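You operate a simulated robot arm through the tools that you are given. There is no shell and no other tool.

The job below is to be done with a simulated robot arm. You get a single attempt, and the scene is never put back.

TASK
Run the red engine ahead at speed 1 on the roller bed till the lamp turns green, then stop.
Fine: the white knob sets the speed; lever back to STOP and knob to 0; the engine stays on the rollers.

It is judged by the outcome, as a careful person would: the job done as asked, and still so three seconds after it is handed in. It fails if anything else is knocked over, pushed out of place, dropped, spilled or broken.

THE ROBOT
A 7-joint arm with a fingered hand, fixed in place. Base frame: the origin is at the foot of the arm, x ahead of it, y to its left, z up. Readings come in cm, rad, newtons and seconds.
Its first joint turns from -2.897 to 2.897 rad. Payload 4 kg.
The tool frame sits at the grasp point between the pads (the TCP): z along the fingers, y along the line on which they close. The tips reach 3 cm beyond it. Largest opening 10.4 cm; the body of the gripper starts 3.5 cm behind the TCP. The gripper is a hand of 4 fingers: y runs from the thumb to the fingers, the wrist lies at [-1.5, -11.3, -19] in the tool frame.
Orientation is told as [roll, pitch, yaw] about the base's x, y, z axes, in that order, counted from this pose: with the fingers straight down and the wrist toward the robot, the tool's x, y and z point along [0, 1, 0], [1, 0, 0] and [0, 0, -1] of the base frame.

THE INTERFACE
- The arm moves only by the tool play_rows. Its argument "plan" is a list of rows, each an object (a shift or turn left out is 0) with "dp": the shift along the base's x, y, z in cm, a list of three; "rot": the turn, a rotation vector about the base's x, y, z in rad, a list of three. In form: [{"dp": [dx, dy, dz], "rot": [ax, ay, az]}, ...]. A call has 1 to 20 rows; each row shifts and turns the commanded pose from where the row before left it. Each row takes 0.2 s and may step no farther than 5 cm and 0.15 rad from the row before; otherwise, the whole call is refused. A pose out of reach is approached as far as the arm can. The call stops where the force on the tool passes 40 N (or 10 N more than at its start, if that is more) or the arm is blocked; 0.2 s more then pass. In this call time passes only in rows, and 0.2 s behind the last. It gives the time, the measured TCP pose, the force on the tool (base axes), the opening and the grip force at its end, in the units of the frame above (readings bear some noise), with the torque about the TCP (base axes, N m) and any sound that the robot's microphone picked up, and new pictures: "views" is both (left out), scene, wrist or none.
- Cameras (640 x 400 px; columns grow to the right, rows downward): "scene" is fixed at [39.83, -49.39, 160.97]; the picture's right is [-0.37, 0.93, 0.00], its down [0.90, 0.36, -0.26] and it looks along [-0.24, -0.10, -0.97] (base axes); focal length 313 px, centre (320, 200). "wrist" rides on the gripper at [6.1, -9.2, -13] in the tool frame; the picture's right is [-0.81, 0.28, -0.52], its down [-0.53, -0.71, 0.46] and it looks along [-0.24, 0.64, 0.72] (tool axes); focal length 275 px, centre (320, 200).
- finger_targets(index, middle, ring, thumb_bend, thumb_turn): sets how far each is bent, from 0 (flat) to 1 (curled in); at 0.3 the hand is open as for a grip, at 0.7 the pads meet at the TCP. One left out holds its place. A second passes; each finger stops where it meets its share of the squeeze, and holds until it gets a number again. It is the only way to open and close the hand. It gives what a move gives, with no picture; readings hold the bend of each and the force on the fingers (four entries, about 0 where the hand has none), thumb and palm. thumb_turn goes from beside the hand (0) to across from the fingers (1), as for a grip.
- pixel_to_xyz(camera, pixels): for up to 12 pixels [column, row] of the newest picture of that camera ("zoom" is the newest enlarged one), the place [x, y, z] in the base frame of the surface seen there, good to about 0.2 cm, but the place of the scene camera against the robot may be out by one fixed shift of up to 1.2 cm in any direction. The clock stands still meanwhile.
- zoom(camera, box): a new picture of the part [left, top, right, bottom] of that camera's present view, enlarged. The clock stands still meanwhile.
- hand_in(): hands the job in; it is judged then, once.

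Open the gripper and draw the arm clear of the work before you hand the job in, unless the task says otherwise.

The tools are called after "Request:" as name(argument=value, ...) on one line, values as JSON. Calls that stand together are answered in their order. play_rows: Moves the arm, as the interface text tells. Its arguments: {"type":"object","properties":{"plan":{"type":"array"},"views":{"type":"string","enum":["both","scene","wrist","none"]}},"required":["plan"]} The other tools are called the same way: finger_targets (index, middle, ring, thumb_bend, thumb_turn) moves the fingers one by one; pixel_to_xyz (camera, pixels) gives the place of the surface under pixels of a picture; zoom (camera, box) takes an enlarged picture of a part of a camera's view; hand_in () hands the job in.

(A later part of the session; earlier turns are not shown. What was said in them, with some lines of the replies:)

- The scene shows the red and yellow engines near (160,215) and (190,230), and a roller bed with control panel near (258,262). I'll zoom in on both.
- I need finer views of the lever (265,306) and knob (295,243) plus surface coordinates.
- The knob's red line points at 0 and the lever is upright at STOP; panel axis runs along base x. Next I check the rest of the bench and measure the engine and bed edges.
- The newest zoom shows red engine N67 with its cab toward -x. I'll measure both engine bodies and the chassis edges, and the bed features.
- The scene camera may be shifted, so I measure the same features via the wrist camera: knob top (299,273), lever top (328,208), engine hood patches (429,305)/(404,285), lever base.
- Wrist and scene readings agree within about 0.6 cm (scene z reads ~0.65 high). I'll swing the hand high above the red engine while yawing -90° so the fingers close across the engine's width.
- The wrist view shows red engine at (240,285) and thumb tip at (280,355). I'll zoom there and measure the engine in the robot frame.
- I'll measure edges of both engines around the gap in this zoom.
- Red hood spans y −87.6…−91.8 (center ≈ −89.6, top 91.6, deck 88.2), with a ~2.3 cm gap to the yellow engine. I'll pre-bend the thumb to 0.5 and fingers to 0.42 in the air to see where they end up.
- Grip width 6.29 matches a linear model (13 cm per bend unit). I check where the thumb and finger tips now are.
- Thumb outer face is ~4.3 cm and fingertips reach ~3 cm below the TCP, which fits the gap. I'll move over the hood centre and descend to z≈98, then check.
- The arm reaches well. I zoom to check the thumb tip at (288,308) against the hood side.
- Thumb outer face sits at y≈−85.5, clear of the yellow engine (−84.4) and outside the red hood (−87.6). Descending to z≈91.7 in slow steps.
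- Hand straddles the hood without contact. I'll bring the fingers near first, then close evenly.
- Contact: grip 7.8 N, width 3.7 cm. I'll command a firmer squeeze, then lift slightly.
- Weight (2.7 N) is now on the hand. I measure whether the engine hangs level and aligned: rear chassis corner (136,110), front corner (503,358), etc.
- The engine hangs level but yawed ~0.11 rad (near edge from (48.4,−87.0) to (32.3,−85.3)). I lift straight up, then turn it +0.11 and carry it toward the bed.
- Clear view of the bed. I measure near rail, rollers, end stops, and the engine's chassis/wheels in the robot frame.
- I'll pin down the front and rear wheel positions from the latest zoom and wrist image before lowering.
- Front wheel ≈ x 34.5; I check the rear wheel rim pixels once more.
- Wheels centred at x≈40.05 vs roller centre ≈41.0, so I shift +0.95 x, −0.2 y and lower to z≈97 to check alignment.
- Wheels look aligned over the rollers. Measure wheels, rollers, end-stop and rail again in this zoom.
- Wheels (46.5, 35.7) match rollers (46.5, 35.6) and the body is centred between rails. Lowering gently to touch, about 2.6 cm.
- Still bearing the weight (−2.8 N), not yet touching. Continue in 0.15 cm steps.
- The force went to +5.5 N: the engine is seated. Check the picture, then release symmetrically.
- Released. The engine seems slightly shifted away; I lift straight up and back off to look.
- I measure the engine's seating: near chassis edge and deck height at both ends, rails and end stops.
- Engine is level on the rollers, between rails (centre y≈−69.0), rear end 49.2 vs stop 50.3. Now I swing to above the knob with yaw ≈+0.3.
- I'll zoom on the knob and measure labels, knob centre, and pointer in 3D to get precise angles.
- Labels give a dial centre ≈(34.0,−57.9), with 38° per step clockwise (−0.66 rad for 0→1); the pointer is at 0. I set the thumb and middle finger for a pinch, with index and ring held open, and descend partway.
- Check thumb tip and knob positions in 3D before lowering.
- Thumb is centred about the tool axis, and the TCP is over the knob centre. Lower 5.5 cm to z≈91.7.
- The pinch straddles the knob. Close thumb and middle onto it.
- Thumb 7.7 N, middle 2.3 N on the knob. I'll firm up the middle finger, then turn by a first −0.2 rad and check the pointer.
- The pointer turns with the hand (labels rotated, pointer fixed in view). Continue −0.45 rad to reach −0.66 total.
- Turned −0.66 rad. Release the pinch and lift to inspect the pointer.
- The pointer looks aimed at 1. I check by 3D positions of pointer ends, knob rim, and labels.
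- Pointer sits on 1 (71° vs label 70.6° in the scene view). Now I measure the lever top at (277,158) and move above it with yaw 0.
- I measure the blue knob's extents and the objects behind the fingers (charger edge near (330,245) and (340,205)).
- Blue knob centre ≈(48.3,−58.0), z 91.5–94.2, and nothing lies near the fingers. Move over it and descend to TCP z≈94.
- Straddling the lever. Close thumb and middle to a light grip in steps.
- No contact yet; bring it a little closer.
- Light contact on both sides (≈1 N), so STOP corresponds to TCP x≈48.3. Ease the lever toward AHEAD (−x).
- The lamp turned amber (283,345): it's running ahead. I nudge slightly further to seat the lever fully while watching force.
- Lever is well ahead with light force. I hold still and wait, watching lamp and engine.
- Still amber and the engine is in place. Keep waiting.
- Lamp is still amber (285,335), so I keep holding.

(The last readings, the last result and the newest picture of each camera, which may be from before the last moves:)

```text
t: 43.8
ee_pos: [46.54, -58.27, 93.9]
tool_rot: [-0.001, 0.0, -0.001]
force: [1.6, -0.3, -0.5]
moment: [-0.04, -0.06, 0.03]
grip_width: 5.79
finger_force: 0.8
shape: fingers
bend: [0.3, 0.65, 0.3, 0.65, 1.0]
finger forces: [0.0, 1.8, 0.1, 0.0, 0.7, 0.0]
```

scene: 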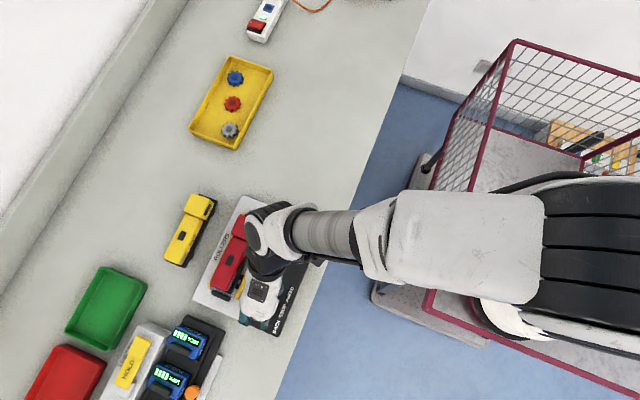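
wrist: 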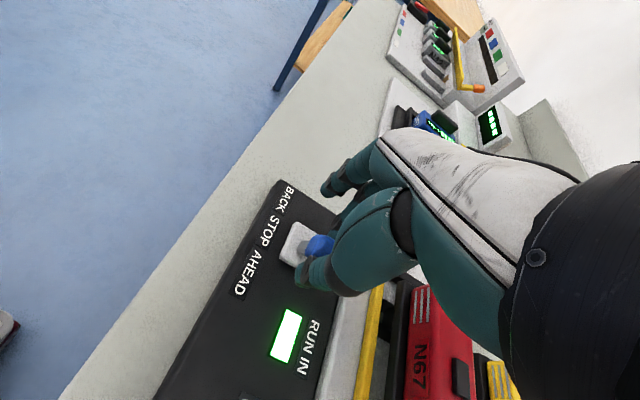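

The lamp is green. Bring the lever back to STOP: +1.8 cm in x to TCP x≈48.3.

Request:
play_rows(plan=[{"dp": [0.6, 0, 0.08]}, {"dp": [0.6, 0, 0.07]}, {"dp": [0.4, 0, 0.05]}, {"dp": [0.2, 0, 0]}])

Request:
zoom(camera="wrist", box=[200, 190, 440, 400])

```text
t: 44.8
ee_pos: [48.26, -58.12, 94.11]
tool_rot: [0.0, 0.0, 0.001]
force: [-0.4, -0.7, -1.6]
moment: [0.05, 0.07, 0.01]
grip_width: 5.8
finger_force: 1.4
shape: fingers
bend: [0.3, 0.65, 0.3, 0.65, 1.0]
finger forces: [0.0, 2.2, 0.0, 0.0, 0.6, 0.1]
```

scene: 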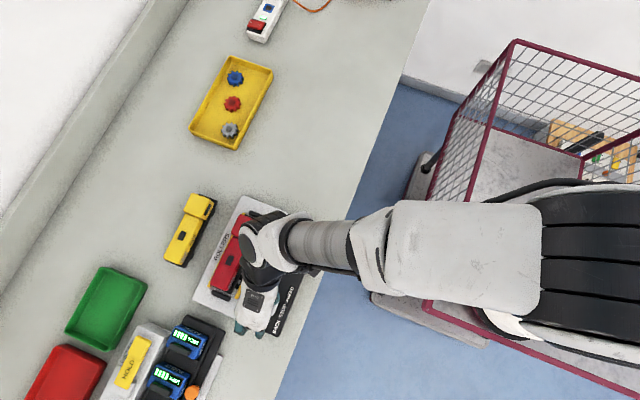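
wrist: 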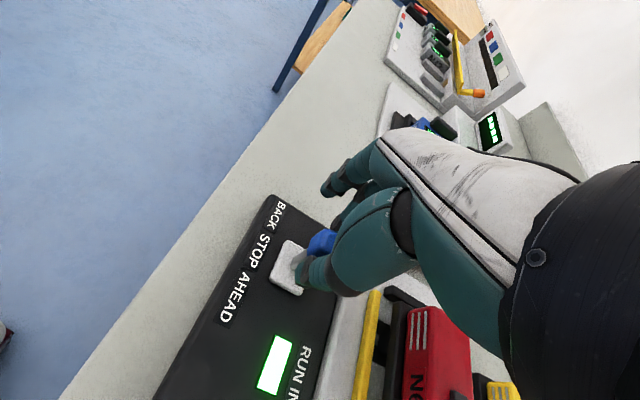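

```text
1.90 times, centred on (320, 295) of wrist
```

zoom: 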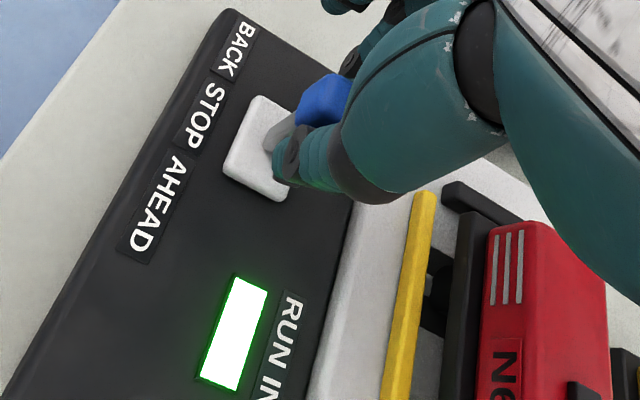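

Lever back at its upright spot with the lamp still green. Open the pinch evenly and lift to inspect.

Request:
finger_targets(middle=0.46, thumb_bend=0.46)

Request:
play_rows(plan=[{"dp": [0, 0, 1]}, {"dp": [0, 0, 2]}, {"dp": [0, 0, 3]}, {"dp": [0, 0, 3]}, {"dp": [0, 0, 1.5]}])

Request:
zoom(camera="wrist", box=[200, 160, 440, 370])

```text
t: 45.8
ee_pos: [48.28, -58.14, 94.07]
tool_rot: [0.002, 0.0, 0.0]
force: [-0.1, 0.3, -0.1]
moment: [-0.03, 0.0, -0.02]
grip_width: 8.2
finger_force: 0.2
shape: fingers
bend: [0.3, 0.46, 0.3, 0.46, 1.0]
finger forces: [0.0, 0.1, 0.0, 0.0, 0.0, 0.0]
```

```text
t: 47.0
ee_pos: [48.26, -58.12, 104.66]
tool_rot: [0.001, -0.001, -0.002]
force: [-0.9, 0.6, -0.8]
moment: [0.03, 0.02, 0.0]
grip_width: 8.21
finger_force: 0.0
shape: fingers
bend: [0.3, 0.46, 0.3, 0.46, 1.0]
finger forces: [0.1, 0.0, 0.0, 0.0, 0.0, 0.0]
```

scene: 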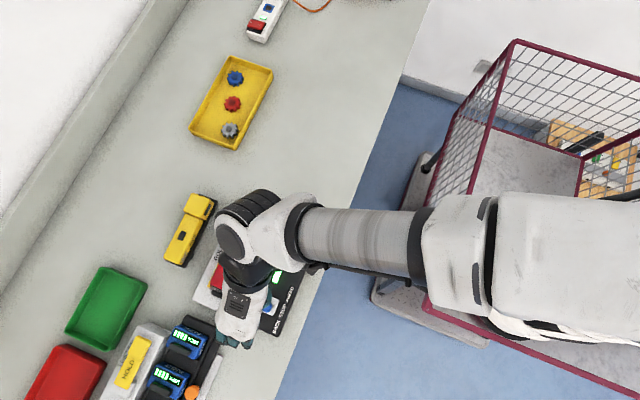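
wrist: 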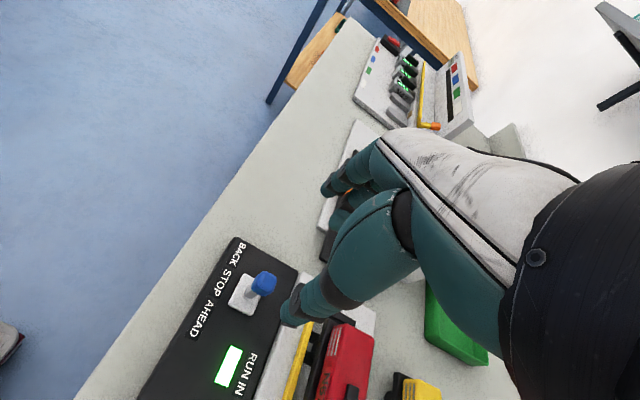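

```text
1.90 times, centred on (320, 265) of wrist
```

zoom: 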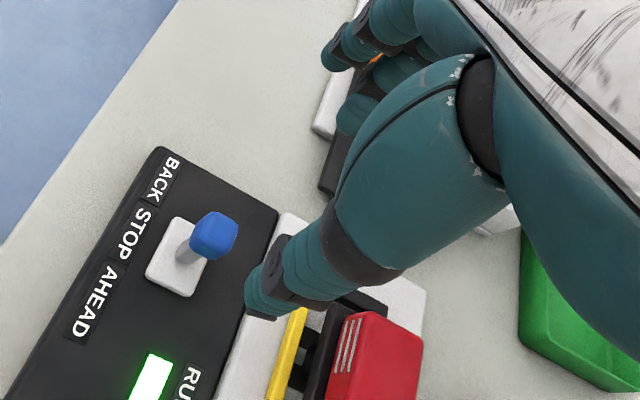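

The lever stands upright like before. Confirm its top position numerically, then head back to the knob at yaw −0.363.

Request:
pixel_to_xyz(camera="zoom", pixels=[[216, 220], [195, 225], [222, 248], [234, 222], [208, 255], [190, 248]])

Request:
play_rows(plan=[{"dp": [-1.5, 0, 0], "rot": [0, 0, -0.06]}, {"dp": [-2.5, 0.02, 0], "rot": [0, 0, -0.06]}, {"dp": [-2.5, 0.02, 0], "rot": [0, 0, -0.06]}, {"dp": [-2.5, 0.02, 0], "rot": [0, 0, -0.06]}, {"dp": [-2.5, 0.02, 0], "rot": [0, 0, -0.06]}, {"dp": [-2.0, 0.02, -0.5], "rot": [0, 0, -0.063]}, {"dp": [-0.7, 0.02, -0.5]}])

Request:
zoom(camera="wrist", box=[200, 120, 400, 320])

```text
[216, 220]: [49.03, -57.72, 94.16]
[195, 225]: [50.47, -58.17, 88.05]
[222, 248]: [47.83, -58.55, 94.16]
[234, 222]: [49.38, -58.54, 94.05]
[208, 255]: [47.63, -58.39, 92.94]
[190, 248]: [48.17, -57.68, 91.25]
```

```text
t: 48.6
ee_pos: [34.03, -57.99, 103.65]
tool_rot: [0.0, 0.0, -0.365]
force: [0.1, 0.5, 0.1]
moment: [-0.01, -0.02, 0.0]
grip_width: 8.21
finger_force: 0.0
shape: fingers
bend: [0.3, 0.46, 0.3, 0.46, 1.0]
finger forces: [0.0, 0.0, 0.1, 0.0, 0.0, 0.0]
```

scene: 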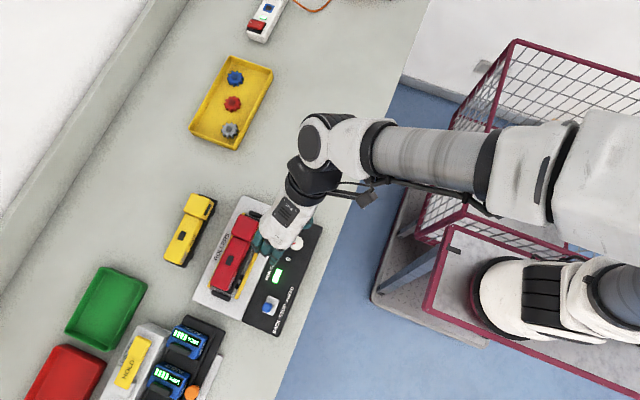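
wrist: 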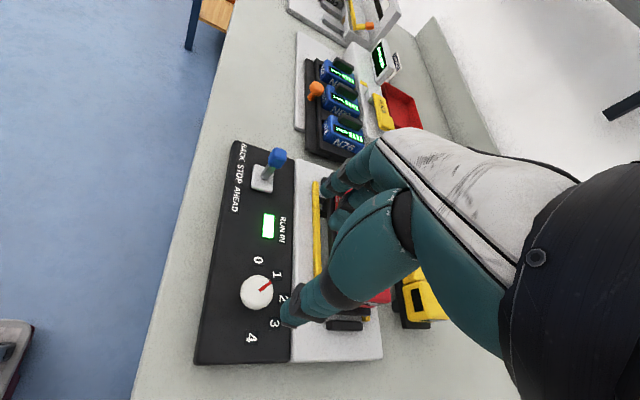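

```text
2.00 times, centred on (300, 220) of wrist
```

zoom: 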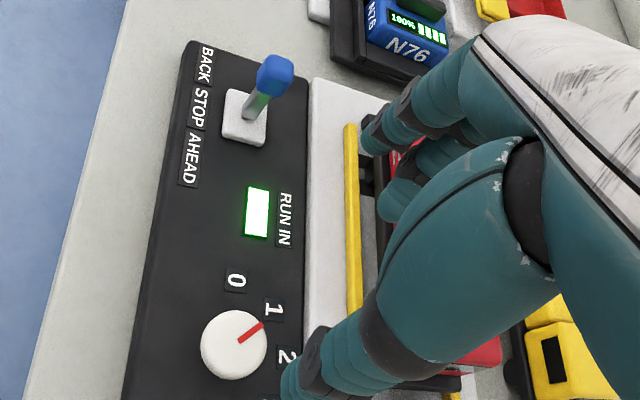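

Lever verified upright (x 47.6–49.4 as before). Descend on the knob as before (12 cm).

Request:
play_rows(plan=[{"dp": [0, 0.03, -3]}, {"dp": [0, 0, -3]}, {"dp": [0, 0, -2.5]}, {"dp": [0, 0, -1.5]}, {"dp": [0, 0, -1.2]}, {"dp": [0, 0, -0.8]}], views="wrist")

Request:
zoom(camera="wrist", box=[220, 160, 430, 350])

```text
t: 50.0
ee_pos: [34.02, -57.97, 91.69]
tool_rot: [0.0, -0.001, -0.364]
force: [1.2, 0.5, -0.6]
moment: [-0.02, 0.01, -0.02]
grip_width: 8.24
finger_force: 0.1
shape: fingers
bend: [0.3, 0.46, 0.3, 0.46, 1.0]
finger forces: [0.0, 0.1, 0.0, 0.1, 0.1, 0.1]
```

wrist: 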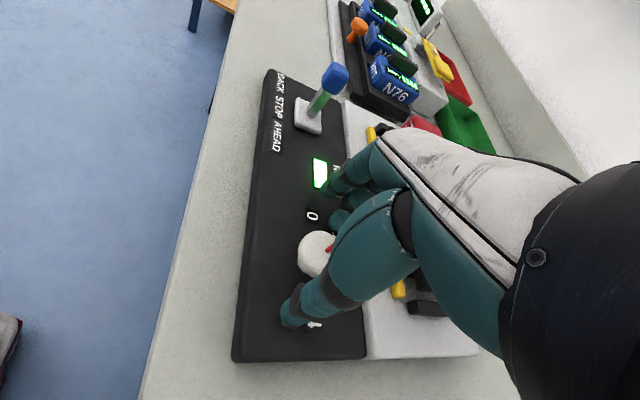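

```text
2.11 times, centred on (325, 255) of wrist
```

zoom: 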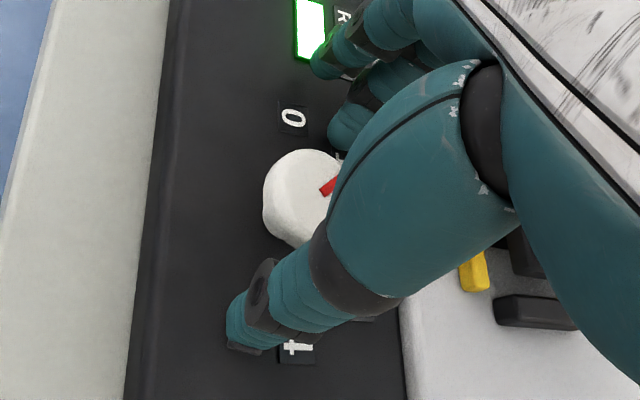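

Same position as before; close in the same way (0.58, then 0.68/0.78) and then turn back +0.665 rad.

Request:
finger_targets(middle=0.58, thumb_bend=0.58)

Request:
finger_targets(middle=0.68, thumb_bend=0.68)

Request:
finger_targets(middle=0.78)

Request:
play_rows(plan=[{"rot": [0, 0, 0.07]}, {"rot": [0, 0, 0.07]}, {"rot": [0, 0, 0.07]}], views="wrist")

Request:
zoom(camera="wrist", box=[220, 160, 430, 350])

```text
t: 51.0
ee_pos: [34.14, -57.91, 91.72]
tool_rot: [0.001, 0.0, -0.363]
force: [-0.4, -0.6, -0.5]
moment: [0.01, -0.01, -0.03]
grip_width: 6.87
finger_force: 0.0
shape: fingers
bend: [0.3, 0.57, 0.3, 0.57, 1.0]
finger forces: [0.0, 0.0, 0.0, 0.0, 0.0, 0.0]
```

```text
t: 52.0
ee_pos: [33.95, -57.97, 91.67]
tool_rot: [0.0, -0.001, -0.364]
force: [-3.6, 1.4, -2.9]
moment: [0.03, 0.05, -0.04]
grip_width: 6.39
finger_force: 3.9
shape: fingers
bend: [0.3, 0.65, 0.3, 0.62, 1.0]
finger forces: [0.0, 2.8, 0.0, 0.0, 6.8, 0.1]
```

```text
t: 53.0
ee_pos: [34.21, -57.97, 91.63]
tool_rot: [-0.001, 0.001, -0.365]
force: [0.4, -1.5, -8.8]
moment: [0.09, 0.03, 0.01]
grip_width: 6.41
finger_force: 9.3
shape: fingers
bend: [0.3, 0.66, 0.3, 0.62, 1.0]
finger forces: [0.1, 12.1, 0.1, 0.1, 7.0, 0.0]
```

```text
t: 53.8
ee_pos: [34.12, -57.96, 91.53]
tool_rot: [0.001, -0.001, -0.151]
force: [1.1, -2.3, -6.6]
moment: [0.01, 0.04, -0.02]
grip_width: 6.44
finger_force: 9.2
shape: fingers
bend: [0.3, 0.66, 0.3, 0.62, 1.0]
finger forces: [0.0, 10.9, 0.1, 0.0, 7.0, 0.0]
```

wrist: 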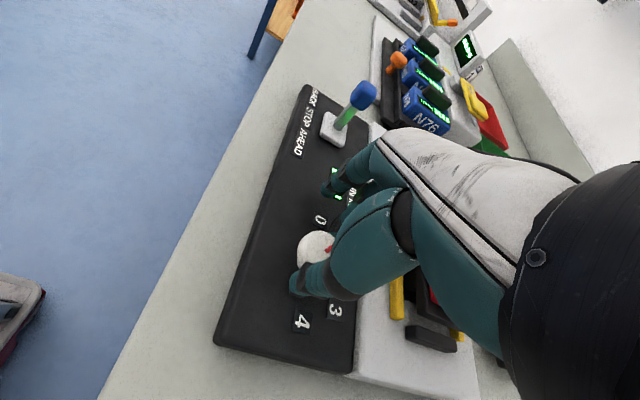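

```text
2.11 times, centred on (325, 255) of wrist
```

zoom: 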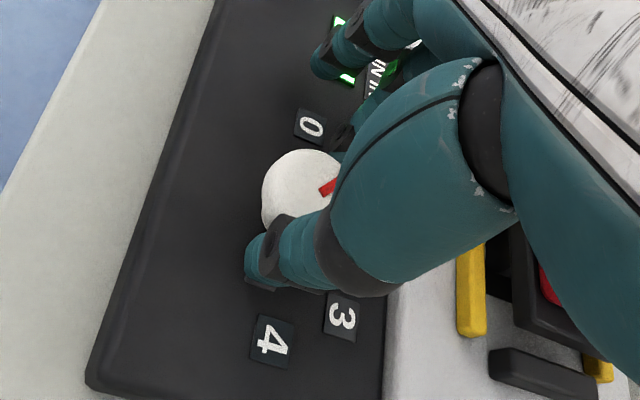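

The knob follows. Continue +0.455 rad back to 0.

Request:
play_rows(plan=[{"rot": [0, 0, 0.075]}, {"rot": [0, 0, 0.075]}, {"rot": [0, 0, 0.075]}, {"rot": [0, 0, 0.075]}, {"rot": [0, 0, 0.075]}, {"rot": [0, 0, 0.08]}], views="wrist")

Request:
zoom(camera="wrist", box=[220, 160, 430, 350])

```text
t: 55.2
ee_pos: [34.14, -57.89, 91.67]
tool_rot: [0.0, -0.001, 0.302]
force: [-1.8, -1.8, -8.9]
moment: [0.01, 0.13, -0.03]
grip_width: 6.53
finger_force: 10.2
shape: fingers
bend: [0.3, 0.67, 0.3, 0.61, 1.0]
finger forces: [0.1, 11.4, 0.0, 0.0, 8.3, 0.1]
```

wrist: 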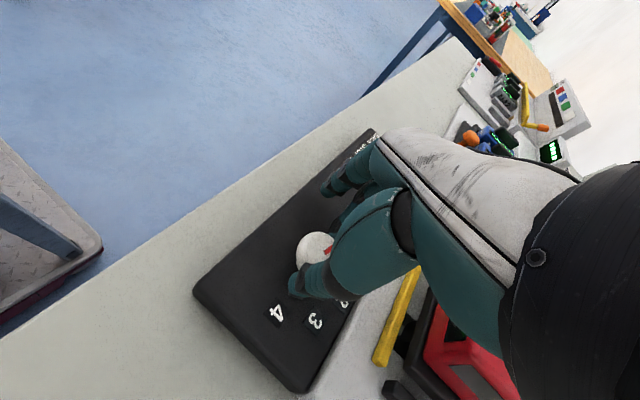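

```text
2.11 times, centred on (325, 255) of wrist
```

zoom: 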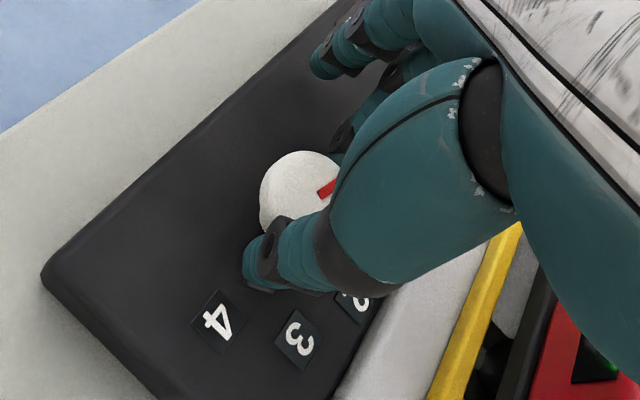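

Back at the original grip yaw (0.30). Release, lift straight up, then draw back toward −x/+y to clear the scene view.

Request:
finger_targets(middle=0.46, thumb_bend=0.46)

Request:
play_rows(plan=[{"dp": [0, 0, 1]}, {"dp": [0, 0, 2]}, {"dp": [0, 0, 3]}, {"dp": [0, 0, 4]}, {"dp": [0, 0, 4]}, {"dp": [0, 0, 4]}, {"dp": [0, 0, 4]}, {"dp": [-2.5, 1.5, 3]}, {"dp": [-3.5, 2.5, 2]}, {"dp": [-3.5, 2.5, 1]}, {"dp": [-3.5, 3.0, 1]}])

Request:
zoom(camera="scene", box=[270, 220, 320, 270])

Request:
zoom(camera="scene", box=[180, 180, 340, 340])

Request:
zoom(camera="scene", box=[240, 280, 300, 340])

```text
t: 56.2
ee_pos: [34.2, -57.94, 91.55]
tool_rot: [-0.001, -0.001, 0.302]
force: [0.4, -0.8, 0.4]
moment: [0.02, 0.02, -0.01]
grip_width: 8.22
finger_force: 0.1
shape: fingers
bend: [0.3, 0.46, 0.3, 0.46, 1.0]
finger forces: [0.0, 0.1, 0.0, 0.0, 0.0, 0.1]
```

```text
t: 58.6
ee_pos: [21.1, -48.4, 120.59]
tool_rot: [0.002, 0.001, 0.301]
force: [-0.1, 0.4, 0.0]
moment: [-0.01, 0.03, 0.03]
grip_width: 8.26
finger_force: 0.0
shape: fingers
bend: [0.3, 0.46, 0.3, 0.46, 1.0]
finger forces: [0.1, 0.0, 0.0, 0.0, 0.0, 0.0]
```

scene: 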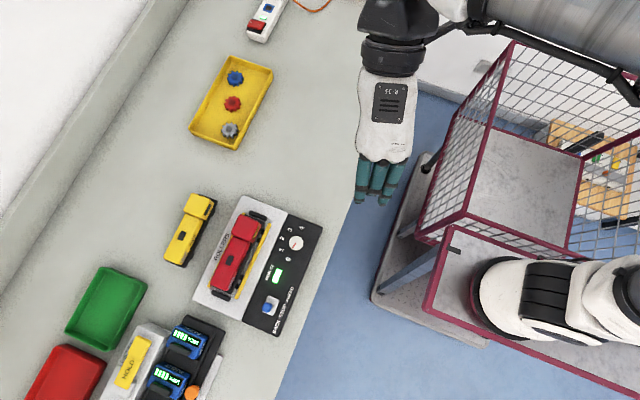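
wrist: 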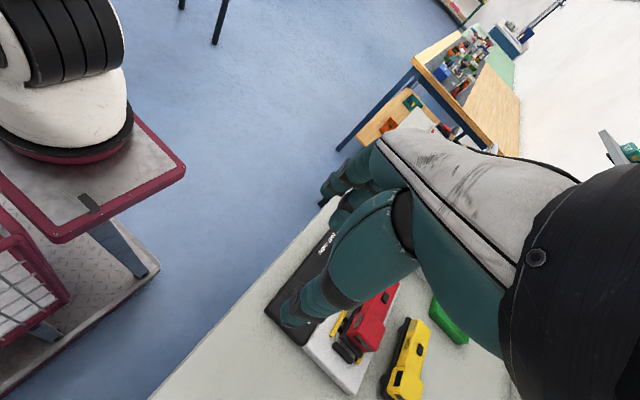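

```text
8.00 times, centred on (295, 245) of scene
```

zoom: 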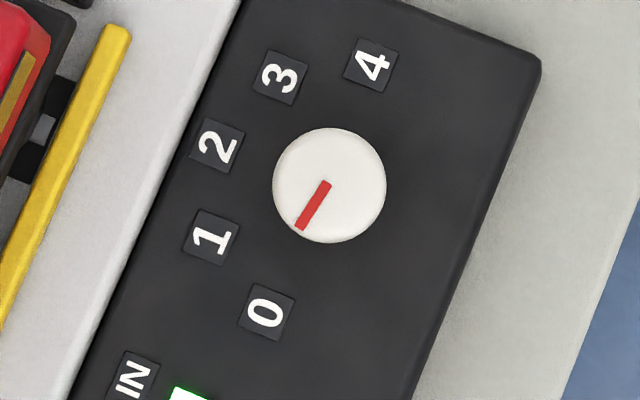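

```text
2.50 times, centred on (260, 260) of scene
```

zoom: 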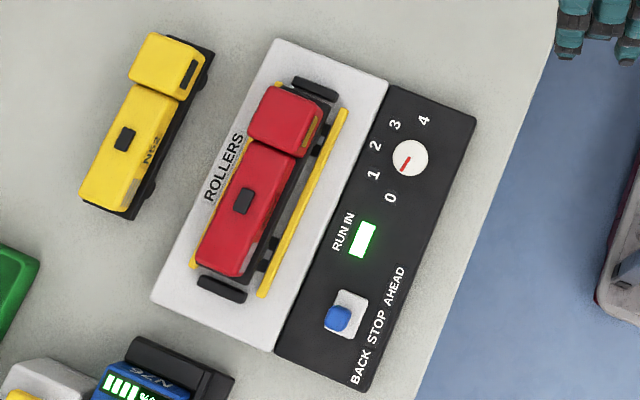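

```text
6.67 times, centred on (270, 310) of scene
```

zoom: 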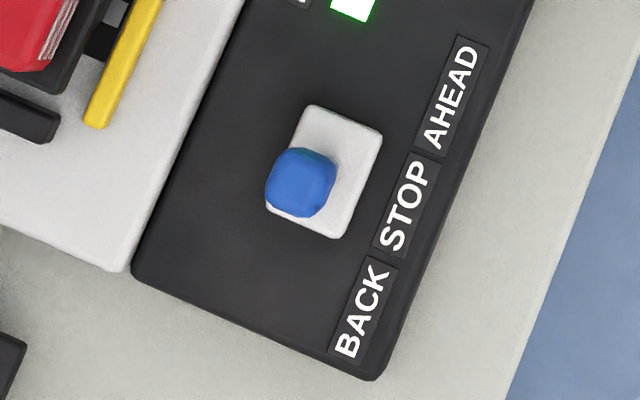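

The knob pointer and lever match their original 0/STOP images exactly, the lamp is green, and the engine is still on the rollers; the yellow engine hasn't moved. Open the hand fully.

Request:
finger_targets(index=0.3, middle=0.3, ring=0.3, thumb_bend=0.3)

```text
t: 59.6
ee_pos: [21.05, -48.48, 120.61]
tool_rot: [0.0, 0.001, 0.302]
force: [-0.7, -0.7, 0.6]
moment: [-0.04, 0.0, 0.01]
grip_width: 10.27
finger_force: 0.1
shape: fingers
bend: [0.3, 0.3, 0.3, 0.3, 0.98]
finger forces: [0.0, 0.0, 0.0, 0.0, 0.1, 0.0]
```

The hand is open and clear of the bench, and everything is in its requested end state. Handing in.

Request:
hand_in()

```text
The job is handed in.
```

The red engine ran ahead at speed 1 on the roller bed until the lamp turned green, and then I stopped it.

- **Controls:** the lever is back at STOP and the knob's pointer is on 0. Both looked the same as in the starting pictures.
- **Stop timing:** the lever was back at STOP within about 2 seconds of the lamp turning green. I was checking the lamp every 1.2 seconds.
- **Engine:** it is still on the rollers, level and between the rails. It sits about 0.2 cm nearer the far rail than dead centre.
- **Surroundings:** the yellow engine, which was close beside the red one, did not move. Nothing else on the bench looked disturbed in the last pictures.

The hand is open and clear of the work. The job is handed in, but no verdict came back.
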